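You operate a simulated robot arm through the tools that you are given. There is no shell and no other tool.

Carry out the task below with a simulated two-armed robot. There is one attempt and no reset: what you move stays moved.

## Task
Release the emergency stop, reset, and bring slide A home.
Fine: use the screen keys; home means slide out and its red pin up.

It is judged by the outcome, as a careful person would: the job done as asked, and still so three seconds after it is handed in. It fails if anything else is knocked over, pushed out of place, dropped, spilled or broken.

## Robot
Two 7-joint arms with three-finger grippers on one trunk that stands fixed in place. Base frame: the origin is at the foot of the trunk, x ahead of it, y to its left, z up. Units: m, degrees, N and s.
The left shoulder is at [0.03, 0.124, 0.833], the right one opposite. With the tool pointing down near the work surface each hand reaches from about 0.1 to 0.78 m from the base axis, measured 20 degrees to its own side. Payload 2.2 kg a hand.
The tool frame of a hand sits at the grasp point between the pads (the TCP): z along the fingers, y along the line on which they close. The tips reach 0.028 m beyond it. The gripper opens to 0.102 m. The gripper's body begins 0.071 m behind the TCP.
Orientation is told as [roll, pitch, yaw] about the base's x, y, z axes, in that order, counted from this pose: with the fingers straight down and closing along the base's y, the tool's x points along the base's -x, its y along +y and its z along -z.

## Interface
- The arms move only by the tool arm_command. It takes "left_motion", "right_motion" or both (then of equal length, played together; a hand with none holds still); each is a list of rows, each a list of 7 numbers: the shift along the base's x, y, z in m, then the turn, a rotation vector about the base's x, y, z in degrees, then the finger opening in m, from 0 to 0.102. In form: [[dx, dy, dz, wx, wy, wz, gripper], ...]. A call has 1 to 20 rows; each row shifts and turns the commanded pose from where the row before left it. A row lasts 0.2 s, in which the tool goes at most 0.05 m and 8.6 degrees; a call with a longer step from one row to the next is refused whole, and so is a gripper value outside its range. A pose out of reach is approached as far as the arm can. The call stops where the force on the tool passes 40 N (or 10 N more than at its start, if that is more) or the arm is blocked; 0.2 s more then pass. Each finger halts on what it meets, pressing with about 31 N; the grip force reading is that of the motor and also rises with nothing between the fingers. The clock runs only during rows and for 0.2 s after the last one: add rows that do not move to give the fingers time. The reply holds the time, the measured pose of the TCP, the force on the tool along the base axes, the opening and the grip force, in the units named above and with some noise, with the torque about the TCP (base axes, N m) and any sound that the robot's microphone picked up, and new pictures: "show" is both (left out), scene, wrist or none (wrist: the cameras of the hands that moved).
- Cameras (640 x 400 px; columns grow to the right, rows downward): "scene" is now at [0.0315, 0.0066, 1.5455]; the picture's right is [0.16, -0.99, 0.00], its down [-0.74, -0.12, -0.66] and it looks along [0.65, 0.11, -0.75] (base axes); focal length 321 px, centre (320, 200). "left" rides on the left gripper at [0.072, 0.038, -0.086] in its tool frame; the picture's right is [-0.46, 0.89, 0.00], its down [-0.60, -0.32, -0.73] and it looks along [-0.65, -0.34, 0.68] (tool axes); focal length 256 px, centre (320, 200). "right" rides on the right gripper at [0.069, 0.044, -0.086] in its tool frame; the picture's right is [-0.53, 0.84, 0.00], its down [-0.58, -0.37, -0.73] and it looks along [-0.62, -0.39, 0.68] (tool axes); focal length 256 px, centre (320, 200). There is no depth. A picture from a camera that has moved, and an enlarged one, comes with that camera's place and axes in the base frame and with its lens. The place of the scene camera against the robot may be out by one fixed shift of up to 0.025 m in any direction.
- slide_trunk(by): slides the trunk up (or, below 0, down) by that many m; the arms and the scene camera ride with it, the base frame stays. It gives what a move gives, with no picture.
- pan_tilt(pan, tilt): turns the head with the scene camera to pan (to the left, within 143 degrees either way) and tilt (down, from -29 to 69), counted from straight ahead of the robot. It gives what a move gives, and a new picture of the scene camera.
- enlarge(camera, box): a new picture of the part [left, top, right, bottom] of that camera's present view, enlarged. It takes no simulated time.
- finish_job(): hands the job in; it is judged then, once.

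Places have to be worked out from the pictures, the camera data and where the tool is seen. Open the grippers and draw the arms clear of the work before you hand the job in, unless the task says otherwise.

The tools are called as name(argument=value, ...) on one line, values as JSON. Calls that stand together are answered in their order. arm_command: Moves the arms, as the interface text tells. Its arguments: {"type":"object","properties":{"left_motion":{"type":"array","items":{"type":"array","items":{"type":"number"}}},"right_motion":{"type":"array","items":{"type":"array","items":{"type":"number"}}},"show":{"type":"string","enum":["both","scene","wrist","none"]}},"required":[]} The other tools are called the same way: slide_trunk (by) slides the trunk up or down; pan_tilt (pan, tilt) turns the head that bears the scene camera; enlarge (camera, box) takes an enlarged picture of a part of a camera's view; finish_job () hands the job in.

At the start:

```text
time: 0.0
left_tcp_pos: [0.5102, 0.3523, 0.983]
left_tcp_rot: [0.0, -0.1, 0.0]
left_force: [-0.6, -0.6, 0.4]
left_moment: [-0.01, -0.02, -0.03]
left_opening: 0.1021
left_gripper_force: 0.1
right_tcp_pos: [0.5833, -0.0668, 0.9301]
right_tcp_rot: [-0.1, 0.0, 0.0]
right_force: [0.6, 0.2, -0.2]
right_moment: [-0.01, -0.02, 0.01]
right_opening: 0.1019
right_gripper_force: 0.1
trunk travel left (down, up): [-0.075, 0.465]
head pan, tilt: [9.2, 49.0]
```

scene: 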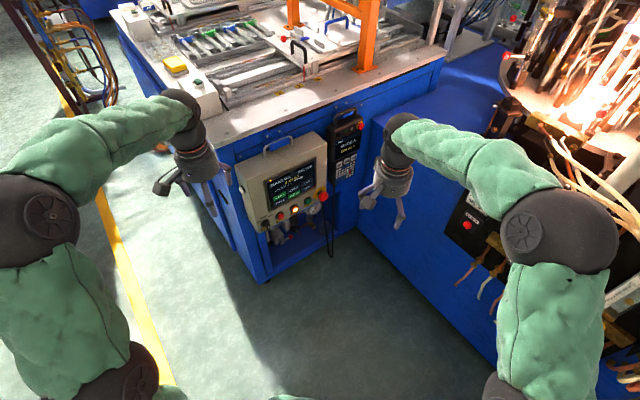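
right: 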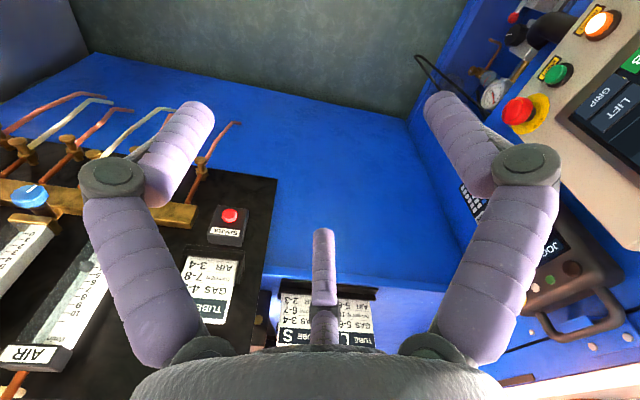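
left: 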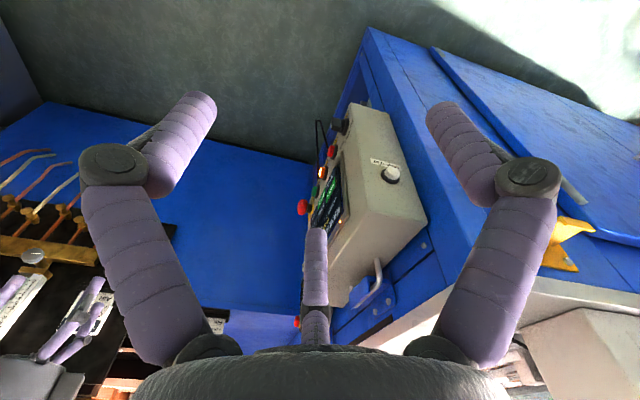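

The scene shows a control panel with a screen on a machine bench, a red emergency stop at its lower right, and a teach pendant beside it. I'll enlarge the scene to read the panel and find slide A.

enlarge(camera="scene", box=[220, 110, 380, 260])

enlarge(camera="scene", box=[110, 0, 390, 120])

enlarge(camera="right", box=[440, 0, 640, 200])

enlarge(camera="left", box=[260, 90, 460, 330])

```text
2.67 times, centred on (300, 185) of scene
camera zoom: at [0.0315, 0.0066, 1.5455], right [0.16, -0.99, 0.0], down [-0.74, -0.12, -0.66], along [0.65, 0.11, -0.75], focal length 856 px, centre (373, 240)
```

zoom: 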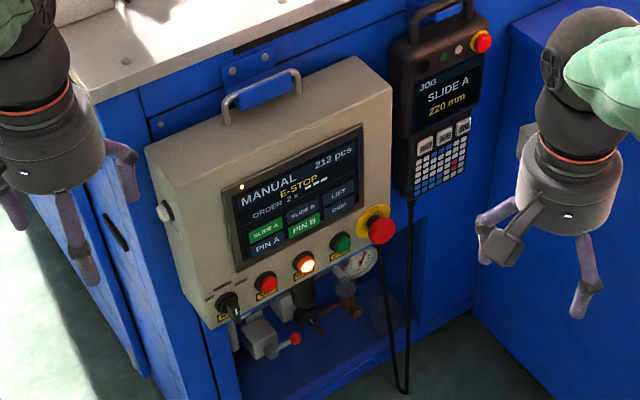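

```text
2.29 times, centred on (250, 60) of scene
camera zoom: at [0.0315, 0.0066, 1.5455], right [0.16, -0.99, 0.0], down [-0.74, -0.12, -0.66], along [0.65, 0.11, -0.75], focal length 734 px, centre (480, 520)
```

zoom: 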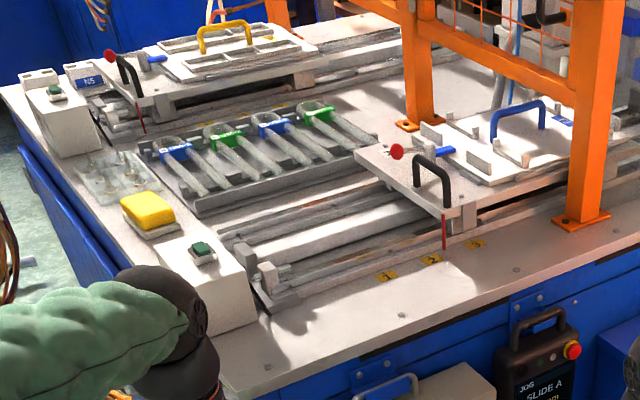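

```text
2.00 times, centred on (540, 100) of right
camera zoom: at [0.5143, -0.0236, 1.0177], right [0.53, 0.85, 0.0], down [0.58, -0.36, 0.73], along [0.62, -0.39, -0.68], focal length 512 px, centre (-120, 400)
```

zoom: 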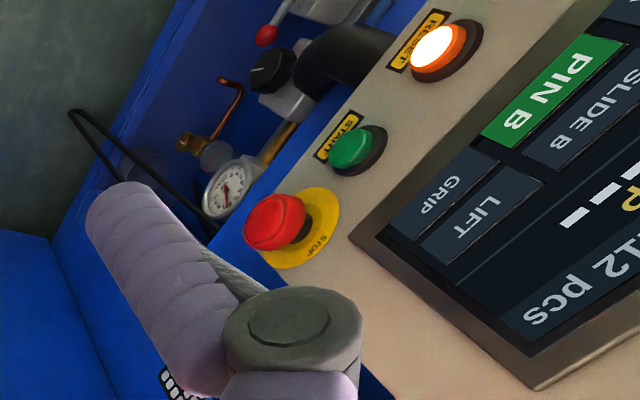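

```text
1.67 times, centred on (360, 210) of left
camera zoom: at [0.4396, 0.3924, 1.0698], right [0.46, 0.89, 0.0], down [0.6, -0.32, 0.73], along [0.65, -0.34, -0.68], focal length 427 px, centre (253, 183)
```

zoom: 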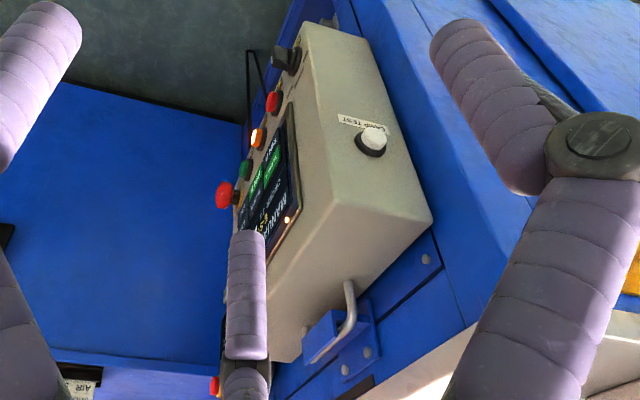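

The screen shows MANUAL / E-STOP with the keys SLIDE A, SLIDE B, LIFT, PIN A, PIN B and GRIP. I'll zoom in further on the screen, the pendant and the slides to read the labels and states.

enlarge(camera="scene", box=[260, 150, 330, 220])

enlarge(camera="scene", box=[240, 190, 340, 250])

enlarge(camera="scene", box=[320, 105, 370, 185])

enlarge(camera="scene", box=[110, 0, 250, 80])

enlarge(camera="scene", box=[240, 30, 380, 120])

```text
5.71 times, centred on (295, 185) of scene
camera zoom: at [0.0315, 0.0066, 1.5455], right [0.16, -0.99, 0.0], down [-0.74, -0.12, -0.66], along [0.65, 0.11, -0.75], focal length 1835 px, centre (463, 286)
```

zoom: 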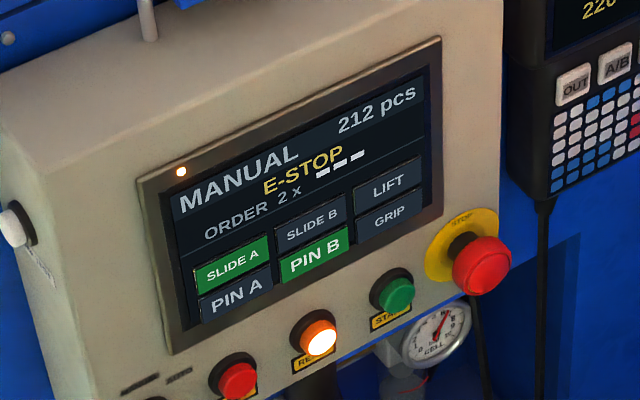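

```text
6.40 times, centred on (290, 220) of scene
camera zoom: at [0.0315, 0.0066, 1.5455], right [0.16, -0.99, 0.0], down [-0.74, -0.12, -0.66], along [0.65, 0.11, -0.75], focal length 2055 px, centre (512, 72)
```

zoom: 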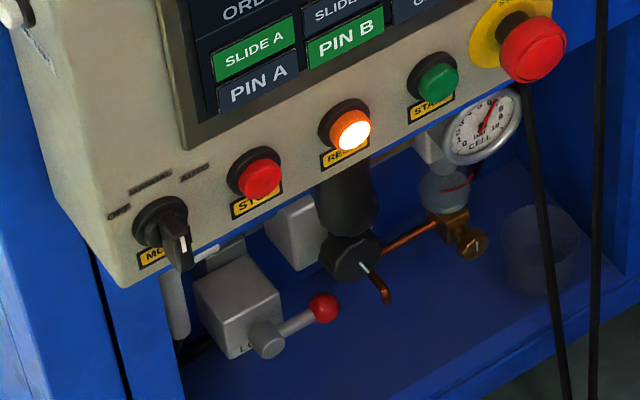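

```text
5.00 times, centred on (345, 145) of scene
camera zoom: at [0.0315, 0.0066, 1.5455], right [0.16, -0.99, 0.0], down [-0.74, -0.12, -0.66], along [0.65, 0.11, -0.75], focal length 1606 px, centre (195, 475)
```

zoom: 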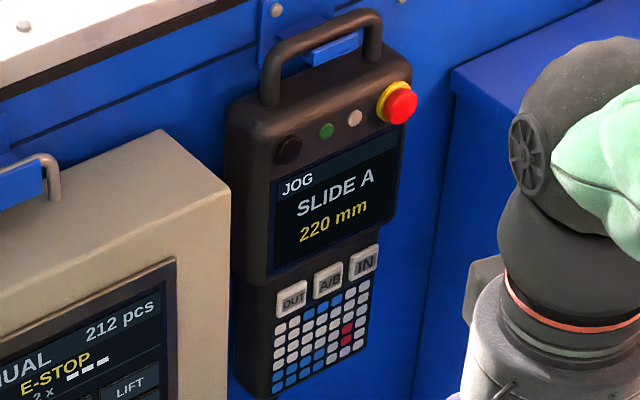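

```text
4.57 times, centred on (180, 40) of scene
camera zoom: at [0.0315, 0.0066, 1.5455], right [0.16, -0.99, 0.0], down [-0.74, -0.12, -0.66], along [0.65, 0.11, -0.75], focal length 1468 px, centre (960, 931)
```

zoom: 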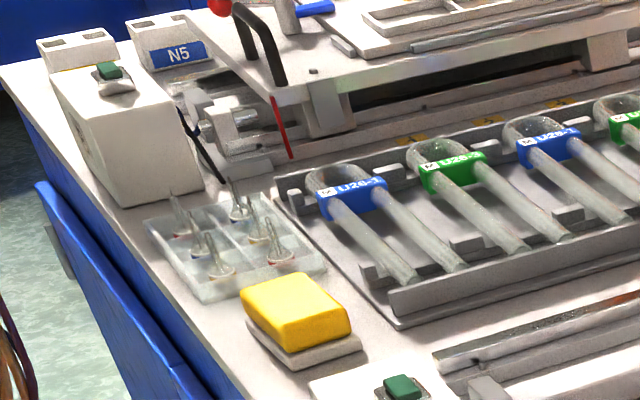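

```text
4.44 times, centred on (310, 75) of scene
camera zoom: at [0.0315, 0.0066, 1.5455], right [0.16, -0.99, 0.0], down [-0.74, -0.12, -0.66], along [0.65, 0.11, -0.75], focal length 1427 px, centre (364, 756)
```

zoom: 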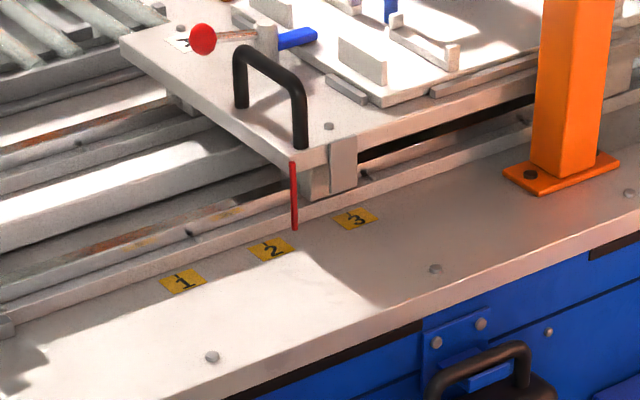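

The panel's E-stop, the lit RESET, the START/STOP buttons and the selector are readable, but I can't tell yet which slide is A. I'll turn the head up to see the whole bench.

pan_tilt(pan=9, tilt=25)

```text
time: 0.9
left_tcp_pos: [0.5098, 0.3522, 0.9842]
left_tcp_rot: [0.0, 0.1, -0.1]
left_force: [-0.3, 0.1, 0.0]
left_moment: [0.01, 0.01, 0.01]
left_opening: 0.1022
left_gripper_force: 0.0
right_tcp_pos: [0.5825, -0.0655, 0.93]
right_tcp_rot: [0.0, 0.0, 0.1]
right_force: [-1.4, 0.6, 0.7]
right_moment: [-0.02, 0.0, -0.02]
right_opening: 0.1019
right_gripper_force: 0.1
trunk travel left (down, up): [-0.075, 0.465]
head pan, tilt: [9.0, 25.0]
camera scene: at [0.0455, 0.0085, 1.5815], right [0.16, -0.99, 0.0], down [-0.42, -0.07, -0.91], along [0.89, 0.14, -0.42], focal length 321 px, centre (320, 200)
```

scene: 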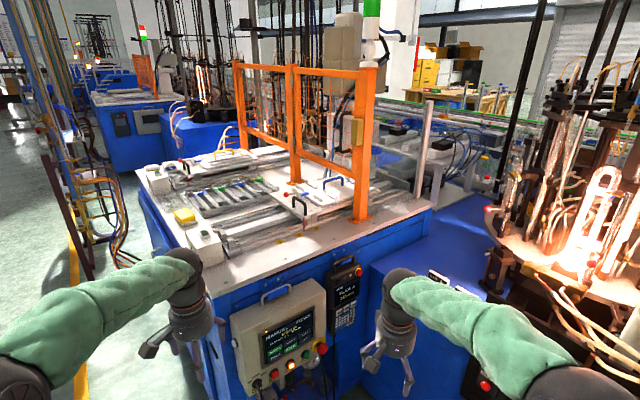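

The bench holds two slides under an orange guard, and a second workcell is visible behind. I'll enlarge the bench to look for slide labels and pins.

enlarge(camera="scene", box=[130, 140, 290, 240])

enlarge(camera="scene", box=[250, 140, 380, 240])

enlarge(camera="scene", box=[280, 150, 350, 220])

enlarge(camera="scene", box=[160, 140, 240, 190])

enlarge(camera="scene", box=[230, 0, 450, 200])

```text
4.00 times, centred on (210, 190) of scene
camera zoom: at [0.0455, 0.0085, 1.5815], right [0.16, -0.99, 0.0], down [-0.42, -0.07, -0.91], along [0.89, 0.14, -0.42], focal length 1285 px, centre (760, 240)
```

zoom: 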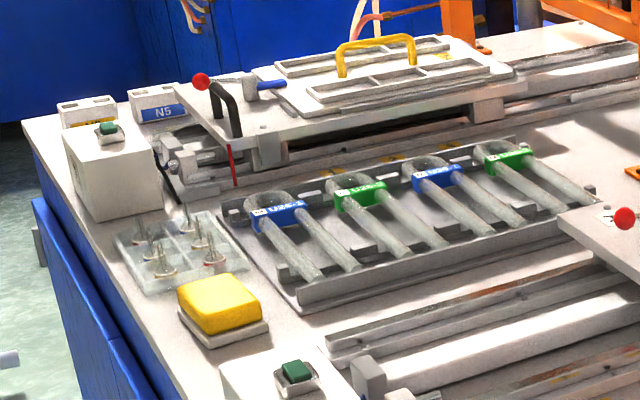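

```text
4.00 times, centred on (315, 190) of scene
camera zoom: at [0.0455, 0.0085, 1.5815], right [0.16, -0.99, 0.0], down [-0.42, -0.07, -0.91], along [0.89, 0.14, -0.42], focal length 1285 px, centre (340, 240)
```

zoom: 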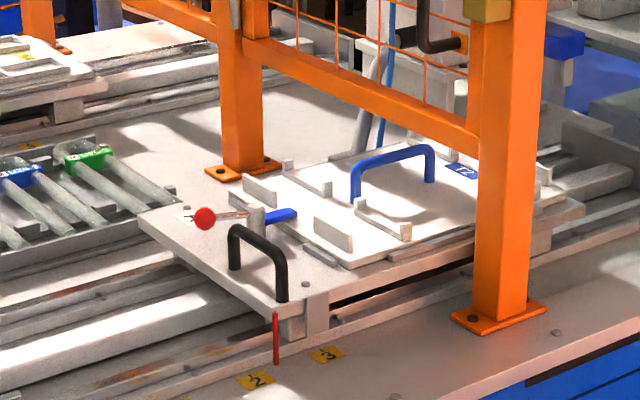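

```text
5.71 times, centred on (315, 185) of scene
camera zoom: at [0.0455, 0.0085, 1.5815], right [0.16, -0.99, 0.0], down [-0.42, -0.07, -0.91], along [0.89, 0.14, -0.42], focal length 1835 px, centre (349, 286)
```

zoom: 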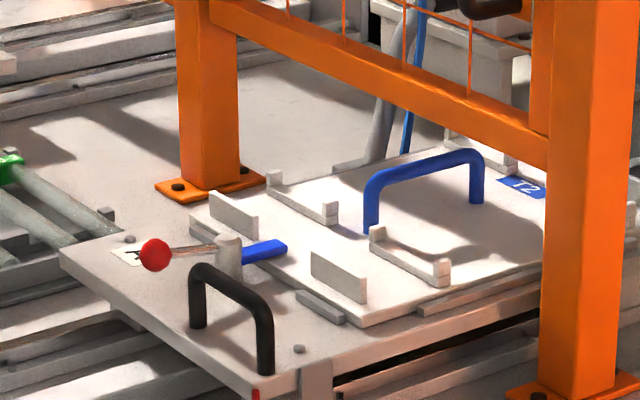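

```text
8.00 times, centred on (200, 165) of scene
camera zoom: at [0.0455, 0.0085, 1.5815], right [0.16, -0.99, 0.0], down [-0.42, -0.07, -0.91], along [0.89, 0.14, -0.42], focal length 2569 px, centre (1280, 480)
```

zoom: 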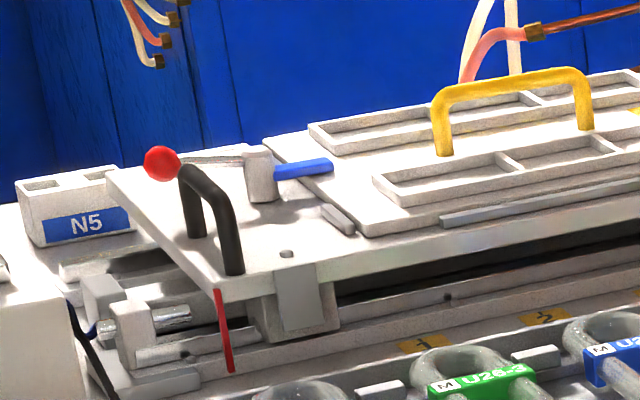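

```text
2.00 times, centred on (340, 100) of scene
camera zoom: at [0.0455, 0.0085, 1.5815], right [0.16, -0.99, 0.0], down [-0.42, -0.07, -0.91], along [0.89, 0.14, -0.42], focal length 642 px, centre (280, 400)
```

zoom: 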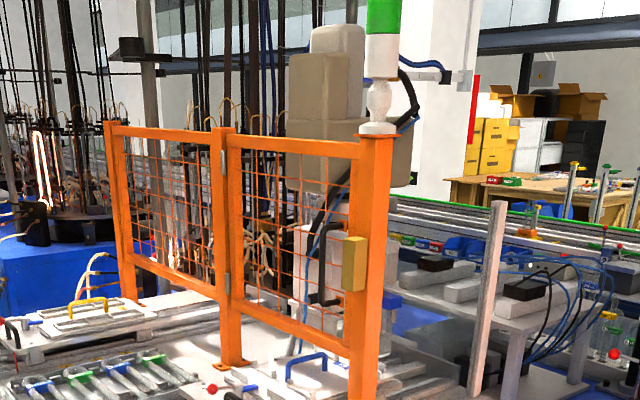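

Slide A looks like the near one: the pendant shows slide A at 220 mm, and the near slide's pointer sits between marks 2 and 3. From the wrist views I put the E-stop head near (0.845, 0.133, 0.647) and RESET near (0.771, 0.227, 0.641), with the panel facing roughly (-0.7, -0.7). I'll turn the right hand to point forward, staying well clear, for a closer look.

arm_command(right_motion=[[-0.008, -0.003, -0.01, 0, -8, 0, 0.102], [-0.008, -0.003, -0.01, 0, -8, 0, 0.102], [-0.008, -0.003, -0.01, 0, -8, 0, 0.102], [-0.008, -0.003, -0.01, 0, -8, 0, 0.102], [-0.008, -0.003, -0.01, 0, -8, 0, 0.102], [-0.008, -0.003, -0.01, 0, -8, 0, 0.102], [-0.008, -0.003, -0.01, 0, -8, 0, 0.102], [-0.008, -0.003, -0.01, 0, -8, 0, 0.102]], show="both")

```text
time: 2.7
left_tcp_pos: [0.5098, 0.3534, 0.9833]
left_tcp_rot: [0.1, 0.0, 0.0]
left_force: [-0.3, 0.1, 0.0]
left_moment: [-0.01, 0.01, 0.03]
left_opening: 0.1022
left_gripper_force: 0.0
right_tcp_pos: [0.5191, -0.0905, 0.8501]
right_tcp_rot: [0.1, -64.1, 0.0]
right_force: [0.9, 0.1, 0.1]
right_moment: [-0.05, 0.03, 0.01]
right_opening: 0.1019
right_gripper_force: 0.1
trunk travel left (down, up): [-0.075, 0.465]
head pan, tilt: [9.0, 25.0]
camera scene: at [0.0462, 0.0086, 1.5816], right [0.16, -0.99, 0.0], down [-0.42, -0.07, -0.91], along [0.89, 0.14, -0.42], focal length 321 px, centre (320, 200)
camera right: at [0.413, -0.0474, 0.8268], right [0.23, 0.84, 0.48], down [-0.41, -0.37, 0.84], along [0.88, -0.39, 0.26], focal length 256 px, centre (320, 200)
```

scene: 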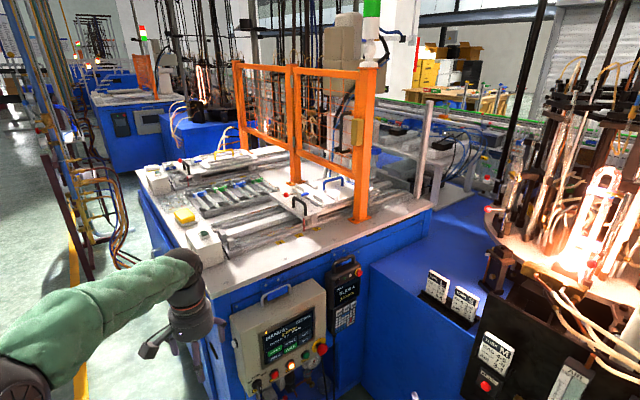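
right: 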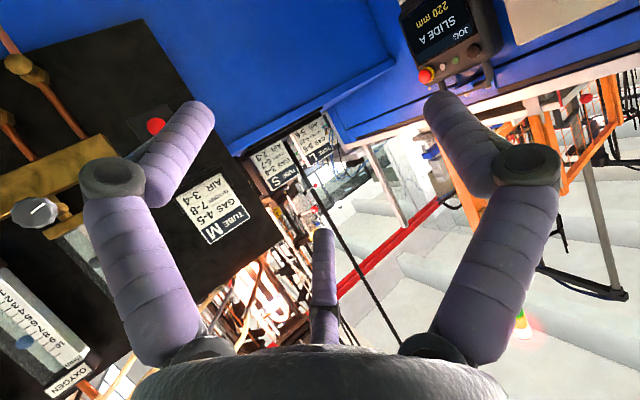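

The right arm is now out of the scene camera's way. I'll zoom on the panel, the pendant and the third red button near the torch table.

enlarge(camera="scene", box=[225, 280, 335, 390])

enlarge(camera="scene", box=[300, 325, 340, 365])

enlarge(camera="scene", box=[320, 250, 375, 335])

enlarge(camera="scene", box=[420, 260, 560, 400])

enlarge(camera="right", box=[390, 0, 510, 100])

```text
3.64 times, centred on (280, 335) of scene
camera zoom: at [0.0462, 0.0086, 1.5816], right [0.16, -0.99, 0.0], down [-0.42, -0.07, -0.91], along [0.89, 0.14, -0.42], focal length 1168 px, centre (466, -291)
```

zoom: 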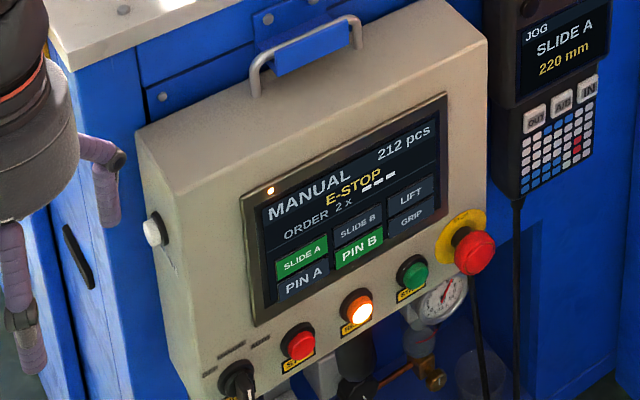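

```text
10.00 times, centred on (320, 345) of scene
camera zoom: at [0.0462, 0.0086, 1.5816], right [0.16, -0.99, 0.0], down [-0.42, -0.07, -0.91], along [0.89, 0.14, -0.42], focal length 3211 px, centre (320, -1250)
```

zoom: 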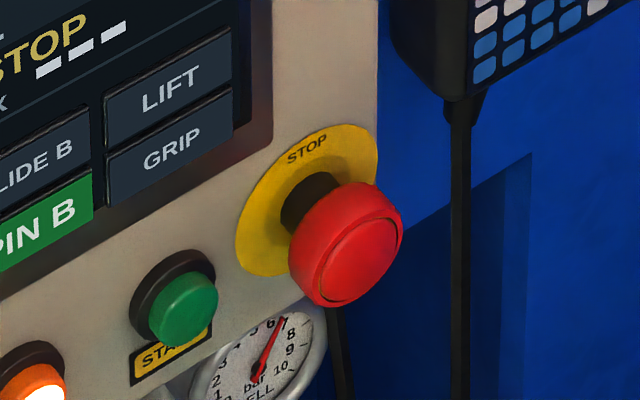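

```text
4.71 times, centred on (348, 292) of scene
camera zoom: at [0.0462, 0.0086, 1.5816], right [0.16, -0.99, 0.0], down [-0.42, -0.07, -0.91], along [0.89, 0.14, -0.42], focal length 1511 px, centre (191, -235)
```

zoom: 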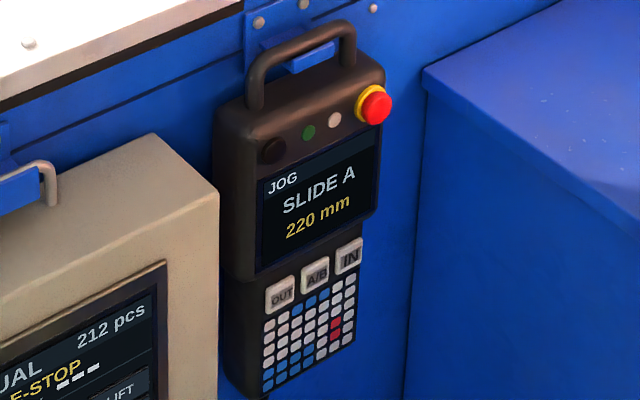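

```text
2.86 times, centred on (490, 330) of scene
camera zoom: at [0.0462, 0.0086, 1.5816], right [0.16, -0.99, 0.0], down [-0.42, -0.07, -0.91], along [0.89, 0.14, -0.42], focal length 918 px, centre (-166, -171)
```

zoom: 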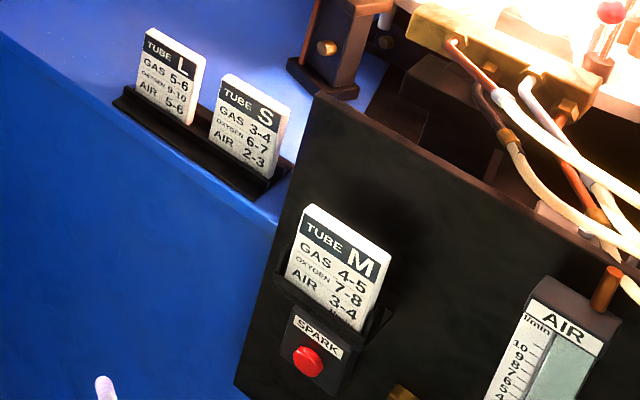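

```text
4.00 times, centred on (450, 50) of right
camera zoom: at [0.413, -0.0474, 0.8268], right [0.23, 0.84, 0.48], down [-0.41, -0.37, 0.84], along [0.88, -0.39, 0.26], focal length 1024 px, centre (-200, 800)
```

zoom: 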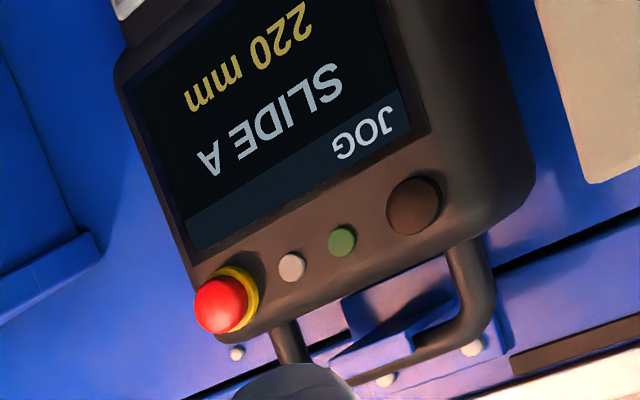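

The panel's mushroom STOP is the emergency stop, and the button on the torch panel is only SPARK. I'll yaw the right hand about 48° left so its wrist camera faces the panel.

arm_command(right_motion=[[-0.005, -0.005, -0.01, 0, 0, 8, 0.102], [-0.005, -0.005, -0.01, 0, 0, 8, 0.102], [-0.005, -0.005, -0.01, 0, 0, 8, 0.102], [-0.005, -0.005, -0.01, 0, 0, 8, 0.102], [-0.005, -0.005, -0.01, 0, 0, 8, 0.102], [-0.005, -0.005, -0.01, 0, 0, 8, 0.102]], show="both")

```text
time: 4.1
left_tcp_pos: [0.5106, 0.3527, 0.9834]
left_tcp_rot: [0.0, 0.0, 0.0]
left_force: [1.1, -0.2, 0.2]
left_moment: [-0.01, -0.02, -0.01]
left_opening: 0.1022
left_gripper_force: 0.1
right_tcp_pos: [0.4572, 0.0147, 0.8949]
right_tcp_rot: [-4.2, -56.5, 37.3]
right_force: [-0.8, -0.2, 1.3]
right_moment: [0.0, -0.02, 0.0]
right_opening: 0.1021
right_gripper_force: 0.0
right hand out of reach, approached as far as the arm can: row 2, 3, 4, 5, 6
trunk travel left (down, up): [-0.075, 0.465]
head pan, tilt: [9.0, 25.0]
camera scene: at [0.0451, 0.0086, 1.5816], right [0.16, -0.99, 0.0], down [-0.42, -0.07, -0.91], along [0.9, 0.14, -0.42], focal length 321 px, centre (320, 200)
camera right: at [0.3418, -0.0112, 0.8827], right [-0.24, 0.88, 0.41], down [-0.06, -0.44, 0.9], along [0.97, 0.19, 0.16], focal length 256 px, centre (320, 200)
```

scene: 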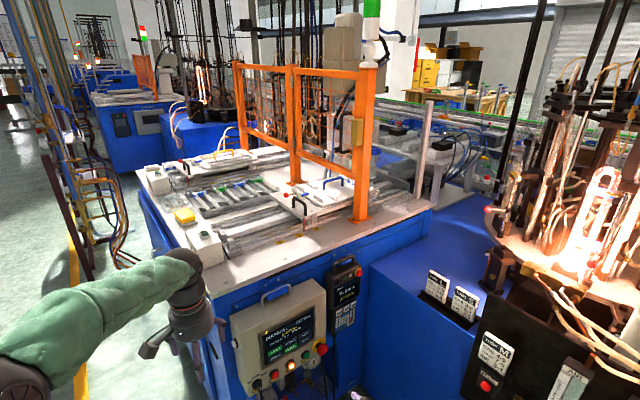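
right: 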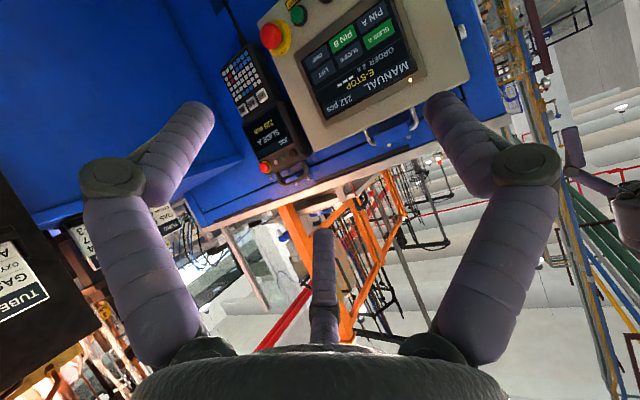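

The hand hit a reach limit because the wrist was too close to the body, but the panel is now in the wrist view. I'll shift the hand forward to get back to a reachable pose and check how it tracks.

arm_command(right_motion=[[0.03, 0.01, 0.0, 0, 0, 0, 0.102], [0.03, 0.01, 0.0, 0, 0, 0, 0.102], [0.03, 0.01, 0.0, 0, 0, 0, 0.102], [0.0, 0.0, 0.0, 0, 0, 0, 0.102]], show="wrist")

```text
time: 5.1
left_tcp_pos: [0.5105, 0.354, 0.9839]
left_tcp_rot: [0.0, 0.1, 0.1]
left_force: [-0.1, 0.5, -0.9]
left_moment: [-0.01, -0.03, 0.02]
left_opening: 0.102
left_gripper_force: 0.0
right_tcp_pos: [0.5439, 0.0514, 0.9004]
right_tcp_rot: [-3.5, -57.2, 37.3]
right_force: [0.6, 0.8, 0.4]
right_moment: [-0.01, 0.02, -0.02]
right_opening: 0.1019
right_gripper_force: 0.0
right hand out of reach, approached as far as the arm can: row 1
trunk travel left (down, up): [-0.075, 0.465]
head pan, tilt: [9.0, 25.0]
camera right: at [0.4295, 0.0257, 0.8883], right [-0.25, 0.87, 0.42], down [-0.06, -0.45, 0.89], along [0.97, 0.19, 0.16], focal length 256 px, centre (320, 200)
```

right: 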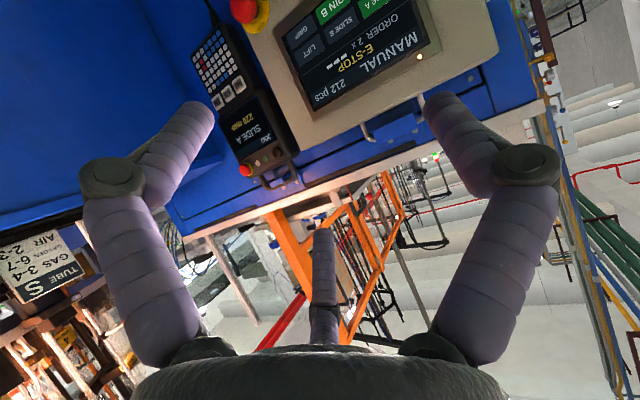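

Motions continue from the measured pose, so the commanded pose is not drifting. I'll lower the right hand to about z 0.75 and yaw it a bit more, so the buttons and E-stop come into the middle of its view.

arm_command(right_motion=[[0.0, -0.01, -0.03, 0, 0, 3, 0.102], [0.0, -0.01, -0.03, 0, 0, 3, 0.102], [0.0, -0.01, -0.03, 0, 0, 3, 0.102], [0.0, -0.01, -0.03, 0, 0, 3, 0.102], [0.0, -0.01, -0.03, 0, 0, 3, 0.102], [0.0, 0.0, 0.0, 0, 0, 0, 0.102]], show="wrist")

```text
time: 6.5
left_tcp_pos: [0.5093, 0.3538, 0.9839]
left_tcp_rot: [0.1, 0.0, 0.0]
left_force: [-0.4, -0.3, 0.7]
left_moment: [-0.01, -0.04, -0.01]
left_opening: 0.1019
left_gripper_force: 0.0
right_tcp_pos: [0.5393, 0.0257, 0.7703]
right_tcp_rot: [-3.3, -57.4, 52.3]
right_force: [-0.2, 0.6, 0.9]
right_moment: [0.01, -0.01, 0.03]
right_opening: 0.1023
right_gripper_force: 0.1
right hand out of reach, approached as far as the arm can: row 1, 2, 3
trunk travel left (down, up): [-0.075, 0.465]
head pan, tilt: [9.0, 25.0]
camera right: at [0.4354, -0.0302, 0.7578], right [-0.47, 0.77, 0.43], down [0.06, -0.45, 0.89], along [0.88, 0.44, 0.17], focal length 256 px, centre (320, 200)
```

right: 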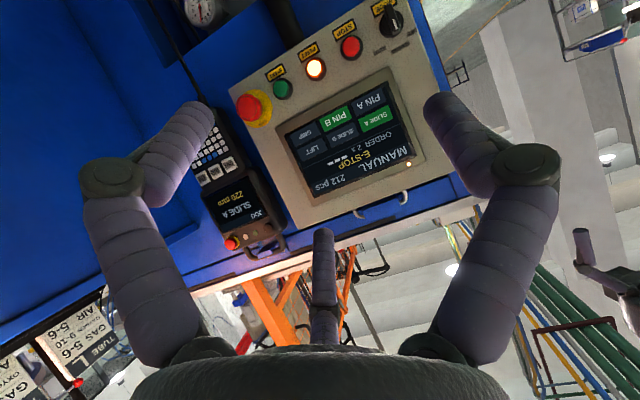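

This is a nearly frontal view of the panel. I'll enlarge it to measure the pixel positions of the keys and buttons.

enlarge(camera="right", box=[220, 0, 460, 150])

enlarge(camera="right", box=[220, 50, 320, 150])

```text
2.67 times, centred on (340, 75) of right
camera zoom: at [0.4354, -0.0302, 0.7578], right [-0.47, 0.77, 0.43], down [0.06, -0.45, 0.89], along [0.88, 0.44, 0.17], focal length 683 px, centre (267, 533)
```

zoom: 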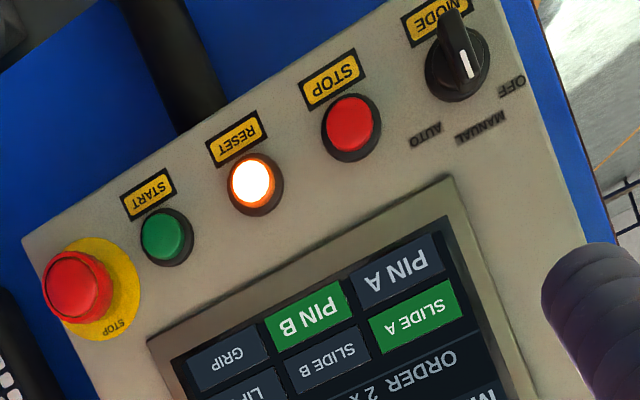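

```text
4.00 times, centred on (270, 100) of right
camera zoom: at [0.4354, -0.0302, 0.7578], right [-0.47, 0.77, 0.43], down [0.06, -0.45, 0.89], along [0.88, 0.44, 0.17], focal length 1024 px, centre (520, 600)
```

zoom: 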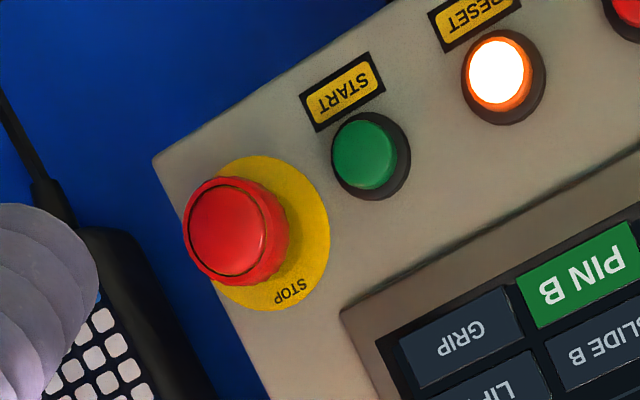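

I get the button pitch as about 0.060 m, running along the panel direction (0.67, -0.74). Next I'll measure the upper part of the screen to find the face tilt.

enlarge(camera="right", box=[260, 60, 460, 220])

enlarge(camera="left", box=[290, 100, 440, 320])

```text
2.50 times, centred on (360, 140) of right
camera zoom: at [0.4354, -0.0302, 0.7578], right [-0.47, 0.77, 0.43], down [0.06, -0.45, 0.89], along [0.88, 0.44, 0.17], focal length 640 px, centre (220, 350)
```

zoom: 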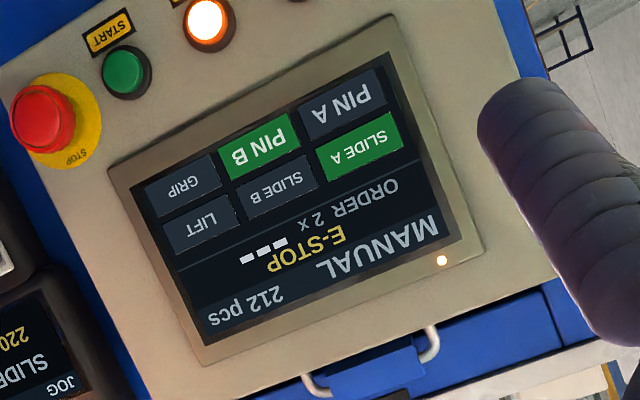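

```text
1.82 times, centred on (365, 210) of left
camera zoom: at [0.4394, 0.3925, 1.0699], right [0.46, 0.89, 0.0], down [0.6, -0.32, 0.73], along [0.65, -0.34, -0.68], focal length 465 px, centre (238, 182)
```

zoom: 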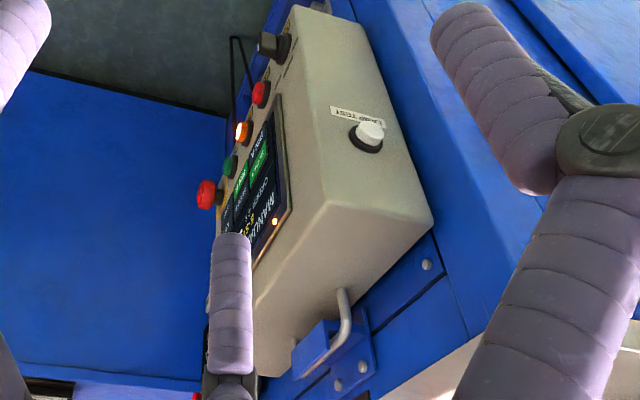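

I estimate the panel as near-vertical with its normal along (-0.74, -0.67), and the E-stop axis near (0.845, 0.128, 0.643) with a head about 40 mm across. SLIDE A's key is near (0.741, 0.274, 0.748) and PIN A's near (0.741, 0.275, 0.719). I'll pull the left arm back from the bench and bring the right hand to a standoff facing the E-stop, with the fingers on a diagonal so they clear START.

arm_command(right_motion=[[0.0274, 0.0035, -0.0159, 6.447, -4.984, 0, 0.07], [0.0274, 0.0035, -0.0159, 6.447, -4.984, 0, 0.07], [0.0274, 0.0035, -0.0159, 6.447, -4.984, 0, 0.07], [0.0274, 0.0035, -0.0159, 6.447, -4.984, 0, 0.07], [0.0274, 0.0035, -0.0159, 0, 0, -5.15, 0.07], [0.0274, 0.0035, -0.0159, 0, 0, -5.15, 0.07], [0.0274, 0.0035, -0.0159, -5.57, -5.01, 0, 0.07], [0.0274, 0.0035, -0.0159, -5.57, -5.01, 0, 0.07], [0, 0, 0, -5.57, -5.01, 0, 0.07], [0, 0, 0, -5.57, -5.01, 0, 0.07], [0, 0, 0, -5.57, -5.01, 0, 0.07], [0, 0, 0, -5.57, -5.01, 0, 0.07], [0, 0, 0, 0, 0, 0, 0.07]], left_motion=[[-0.03, 0, 0, 0, 0, 0, 0.102], [-0.03, 0, 0, 0, 0, 0, 0.102], [-0.03, 0, 0, 0, 0, 0, 0.102], [-0.03, 0, 0, 0, 0, 0, 0.102], [-0.03, 0, 0, 0, 0, 0, 0.102], [-0.03, 0, 0, 0, 0, 0, 0.102], [0, 0, 0, 0, 0, 0, 0.102], [0, 0, 0, 0, 0, 0, 0.102], [0, 0, 0, 0, 0, 0, 0.102], [0, 0, 0, 0, 0, 0, 0.102], [0, 0, 0, 0, 0, 0, 0.102], [0, 0, 0, 0, 0, 0, 0.102], [0, 0, 0, 0, 0, 0, 0.102]], show="both")

```text
time: 9.3
left_tcp_pos: [0.328, 0.3526, 0.9844]
left_tcp_rot: [0.0, 0.0, 0.1]
left_force: [0.3, 1.1, 0.0]
left_moment: [0.0, 0.01, -0.04]
left_opening: 0.1022
left_gripper_force: 0.1
right_tcp_pos: [0.7588, 0.0531, 0.6421]
right_tcp_rot: [-93.3, -45.1, 132.1]
right_force: [0.9, 0.2, 0.7]
right_moment: [0.01, 0.02, 0.0]
right_opening: 0.07
right_gripper_force: 0.1
trunk travel left (down, up): [-0.075, 0.465]
head pan, tilt: [9.0, 25.0]
camera scene: at [0.0455, 0.0085, 1.5816], right [0.16, -0.99, 0.0], down [-0.42, -0.07, -0.91], along [0.9, 0.14, -0.42], focal length 321 px, centre (320, 200)
camera right: at [0.7079, -0.014, 0.5601], right [-0.62, 0.76, -0.22], down [-0.68, -0.37, 0.64], along [0.4, 0.54, 0.74], focal length 256 px, centre (320, 200)
camera left: at [0.2591, 0.3922, 1.0699], right [0.46, 0.89, 0.0], down [0.6, -0.32, 0.73], along [0.65, -0.34, -0.68], focal length 256 px, centre (320, 200)
```

scene: 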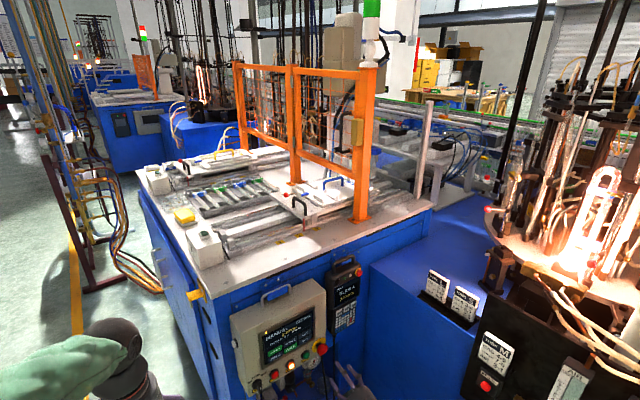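
right: 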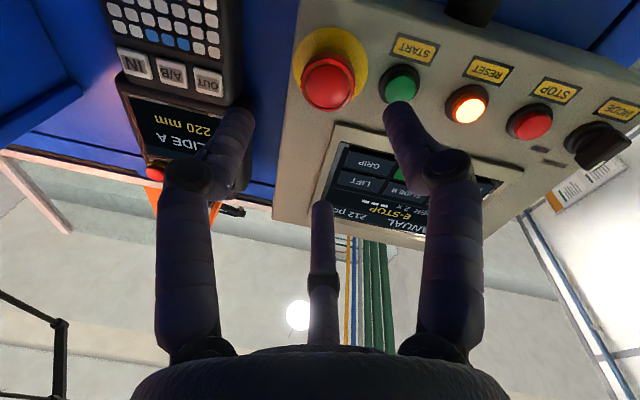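
left: 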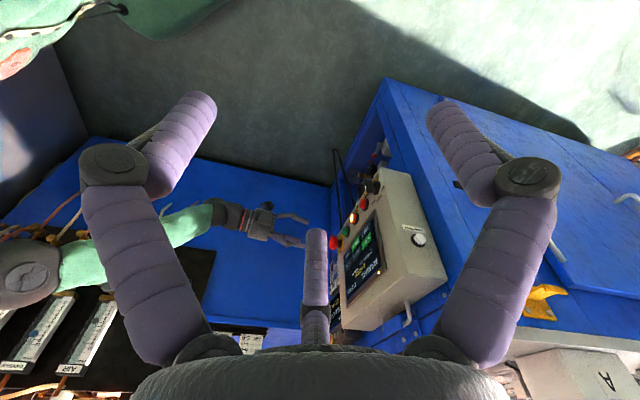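

The right hand is at its standoff, and the E-stop position agrees with this view at about (0.842, 0.126, 0.643). I'll enlarge this view for a closer look at the mushroom before closing in.

enlarge(camera="right", box=[270, 10, 430, 130])

enlarge(camera="scene", box=[220, 280, 380, 400])

```text
3.33 times, centred on (350, 70) of right
camera zoom: at [0.7079, -0.014, 0.5601], right [-0.62, 0.76, -0.22], down [-0.68, -0.37, 0.64], along [0.4, 0.54, 0.74], focal length 853 px, centre (220, 633)
```

zoom: 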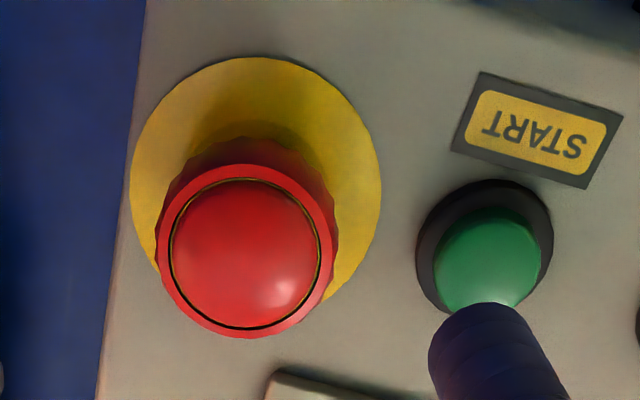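

```text
3.33 times, centred on (300, 340) of scene
camera zoom: at [0.0455, 0.0085, 1.5816], right [0.16, -0.99, 0.0], down [-0.42, -0.07, -0.91], along [0.9, 0.14, -0.42], focal length 1070 px, centre (387, -267)
```

zoom: 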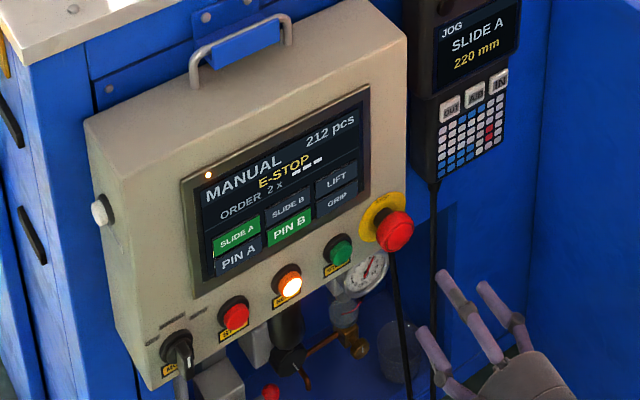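

The mushroom has a ribbed rim for gripping, about 40 mm across, and stands about 39 mm off the face. I'll correct the alignment by a couple of degrees and go half of the approach distance, then check.

arm_command(right_motion=[[0.0125, 0.0113, 0.001, -0.75, 0.9, 1.0, 0.07], [0.0125, 0.0113, 0.001, -0.75, 0.9, 1.0, 0.07], [0.0125, 0.0113, 0.001, 0, 0, 0, 0.07], [0, 0, 0, 0, 0, 0, 0.07]], show="both")

```text
time: 10.3
left_tcp_pos: [0.3289, 0.3531, 0.9835]
left_tcp_rot: [0.0, -0.1, 0.0]
left_force: [0.0, 0.3, 0.3]
left_moment: [0.01, -0.01, -0.01]
left_opening: 0.1019
left_gripper_force: 0.2
right_tcp_pos: [0.7957, 0.0866, 0.6438]
right_tcp_rot: [-90.0, -45.2, 131.8]
right_force: [1.0, -0.1, -0.2]
right_moment: [0.01, -0.01, 0.04]
right_opening: 0.0697
right_gripper_force: 0.0
trunk travel left (down, up): [-0.075, 0.465]
head pan, tilt: [9.0, 25.0]
camera scene: at [0.0455, 0.0086, 1.5816], right [0.16, -0.99, 0.0], down [-0.42, -0.07, -0.91], along [0.9, 0.14, -0.42], focal length 321 px, centre (320, 200)
camera right: at [0.745, 0.0161, 0.5654], right [-0.65, 0.73, -0.22], down [-0.64, -0.38, 0.67], along [0.4, 0.57, 0.71], focal length 256 px, centre (320, 200)
```

scene: 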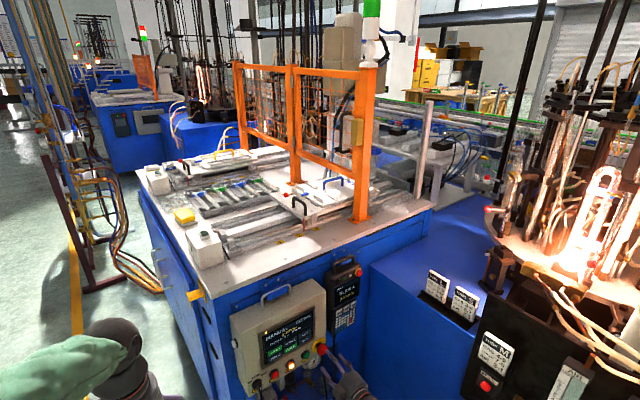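
right: 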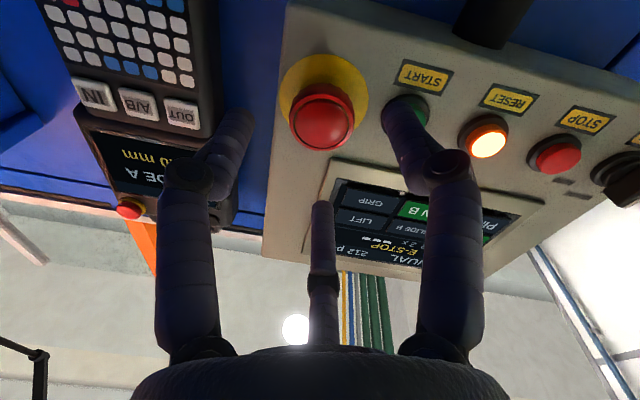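

The hand axis is now aligned with the E-stop axis to about 1 mm. I'll advance the remaining 55 mm so the fingers straddle the mushroom, without closing yet.

arm_command(right_motion=[[0.0102, 0.0092, 0.0002, 0, 0, 0, 0.07], [0.0102, 0.0092, 0.0002, 0, 0, 0, 0.07], [0.0102, 0.0092, 0.0002, 0, 0, 0, 0.07], [0.0102, 0.0092, 0.0002, 0, 0, 0, 0.07], [0, 0, 0, 0, 0, 0, 0.07]], show="both")

```text
time: 11.5
left_tcp_pos: [0.3292, 0.3538, 0.9835]
left_tcp_rot: [-0.1, 0.0, 0.0]
left_force: [0.6, 0.9, 0.2]
left_moment: [0.0, 0.02, -0.02]
left_opening: 0.102
left_gripper_force: 0.0
right_tcp_pos: [0.8278, 0.1152, 0.6545]
right_tcp_rot: [-90.0, -45.3, 131.7]
right_force: [-0.1, 0.8, -0.8]
right_moment: [-0.02, 0.0, 0.01]
right_opening: 0.0699
right_gripper_force: 0.0
right hand out of reach, approached as far as the arm can: row 3, 4
trunk travel left (down, up): [-0.075, 0.465]
head pan, tilt: [9.0, 25.0]
camera scene: at [0.0455, 0.0084, 1.5816], right [0.16, -0.99, 0.0], down [-0.42, -0.07, -0.91], along [0.9, 0.14, -0.42], focal length 321 px, centre (320, 200)
camera right: at [0.7756, 0.0449, 0.5758], right [-0.65, 0.73, -0.22], down [-0.64, -0.38, 0.67], along [0.4, 0.57, 0.71], focal length 256 px, centre (320, 200)
```

scene: 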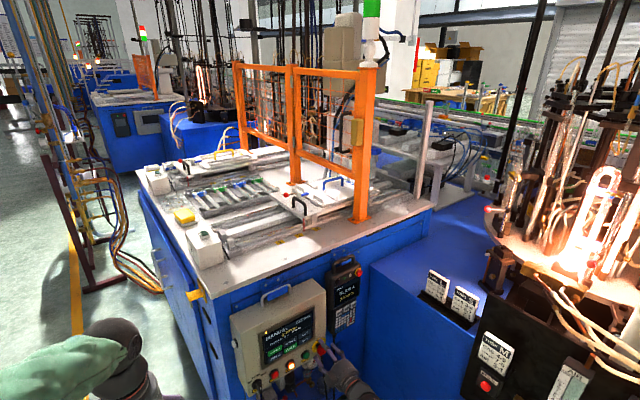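
right: 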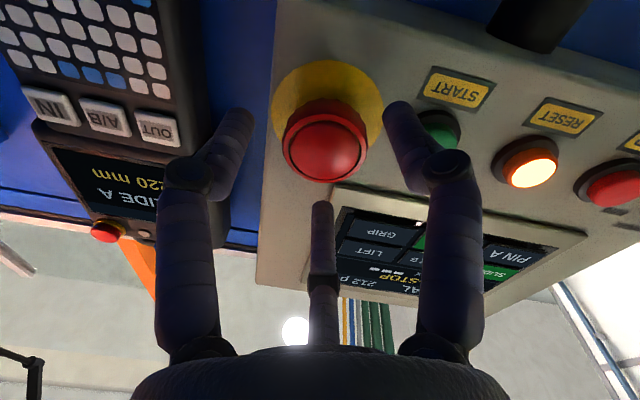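

The arm ran out of reach about 12 mm short and drifted up 1 cm, though nothing was touched. Lowering the trunk 70 mm brings the shoulder closer in height. I'll back off, raise the hand to compensate, and then slide the trunk down.

arm_command(right_motion=[[-0.0186, -0.0167, 0, 0, 0, 0, 0.07], [-0.0186, -0.0167, 0, 0, 0, 0, 0.07], [-0.0186, -0.0167, 0, 0, 0, 0, 0.07], [-0.0074, -0.0067, 0.02, 0, 0, 0, 0.07], [0, 0, 0.02, 0, 0, 0, 0.07], [0, 0, 0.02, 0, 0, 0, 0.07], [0, 0, 0, 0, 0, 0, 0.07]], show="none")

slide_trunk(by=-0.07)

```text
time: 13.1
left_tcp_pos: [0.3294, 0.3533, 0.9833]
left_tcp_rot: [-0.1, 0.0, -0.1]
left_force: [0.5, 0.0, 0.4]
left_moment: [-0.02, -0.01, 0.01]
left_opening: 0.102
left_gripper_force: 0.1
right_tcp_pos: [0.7647, 0.0602, 0.7122]
right_tcp_rot: [-89.9, -45.2, 131.8]
right_force: [-0.1, 0.3, -0.2]
right_moment: [-0.02, 0.04, -0.02]
right_opening: 0.07
right_gripper_force: 0.0
trunk travel left (down, up): [-0.075, 0.465]
head pan, tilt: [9.0, 25.0]
```

```text
time: 14.2
left_tcp_pos: [0.3302, 0.3532, 0.9145]
left_tcp_rot: [-0.1, -0.1, 0.0]
left_force: [0.1, 0.4, -0.4]
left_moment: [-0.03, -0.02, -0.01]
left_opening: 0.1022
left_gripper_force: 0.1
right_tcp_pos: [0.7644, 0.0592, 0.6433]
right_tcp_rot: [-90.1, -45.2, 131.8]
right_force: [-0.6, -0.9, 0.3]
right_moment: [0.03, 0.02, 0.01]
right_opening: 0.0702
right_gripper_force: 0.1
trunk travel left (down, up): [-0.005, 0.535]
head pan, tilt: [9.0, 25.0]
```

The hand is back at (0.764, 0.059, 0.643) with the trunk lowered. I'll approach the mushroom again along the panel normal.

arm_command(right_motion=[[0.012, 0.0107, 0.0003, 0, 0, 0, 0.07], [0.012, 0.0107, 0.0003, 0, 0, 0, 0.07], [0.012, 0.0107, 0.0003, 0, 0, 0, 0.07], [0.012, 0.0107, 0.0003, 0, 0, 0, 0.07], [0.012, 0.0107, 0.0003, 0, 0, 0, 0.07], [0.012, 0.0107, 0.0003, 0, 0, 0, 0.07], [0, 0, 0, 0, 0, 0, 0.07]], show="both")

```text
time: 15.8
left_tcp_pos: [0.3293, 0.3538, 0.9135]
left_tcp_rot: [-0.1, 0.0, 0.0]
left_force: [0.3, -0.2, 0.6]
left_moment: [0.03, -0.01, -0.02]
left_opening: 0.102
left_gripper_force: 0.2
right_tcp_pos: [0.8376, 0.1235, 0.6449]
right_tcp_rot: [-90.0, -45.2, 131.8]
right_force: [-0.6, 0.0, 0.1]
right_moment: [0.0, -0.01, 0.0]
right_opening: 0.0702
right_gripper_force: 0.2
trunk travel left (down, up): [-0.005, 0.535]
head pan, tilt: [9.0, 25.0]
camera scene: at [0.0455, 0.0086, 1.5116], right [0.16, -0.99, 0.0], down [-0.42, -0.07, -0.91], along [0.9, 0.14, -0.42], focal length 321 px, centre (320, 200)
camera right: at [0.7852, 0.0531, 0.5654], right [-0.65, 0.73, -0.22], down [-0.64, -0.38, 0.67], along [0.4, 0.57, 0.71], focal length 256 px, centre (320, 200)
```

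scene: 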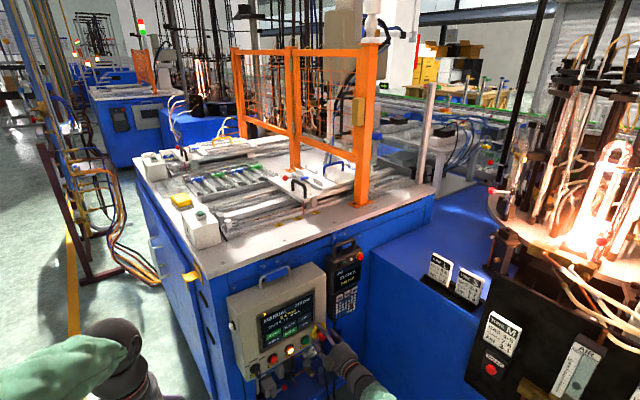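
right: 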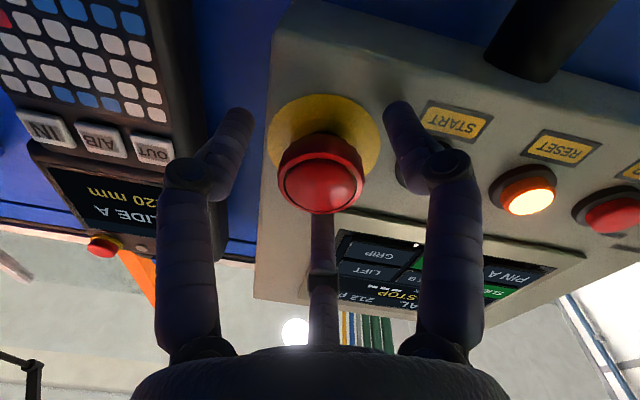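

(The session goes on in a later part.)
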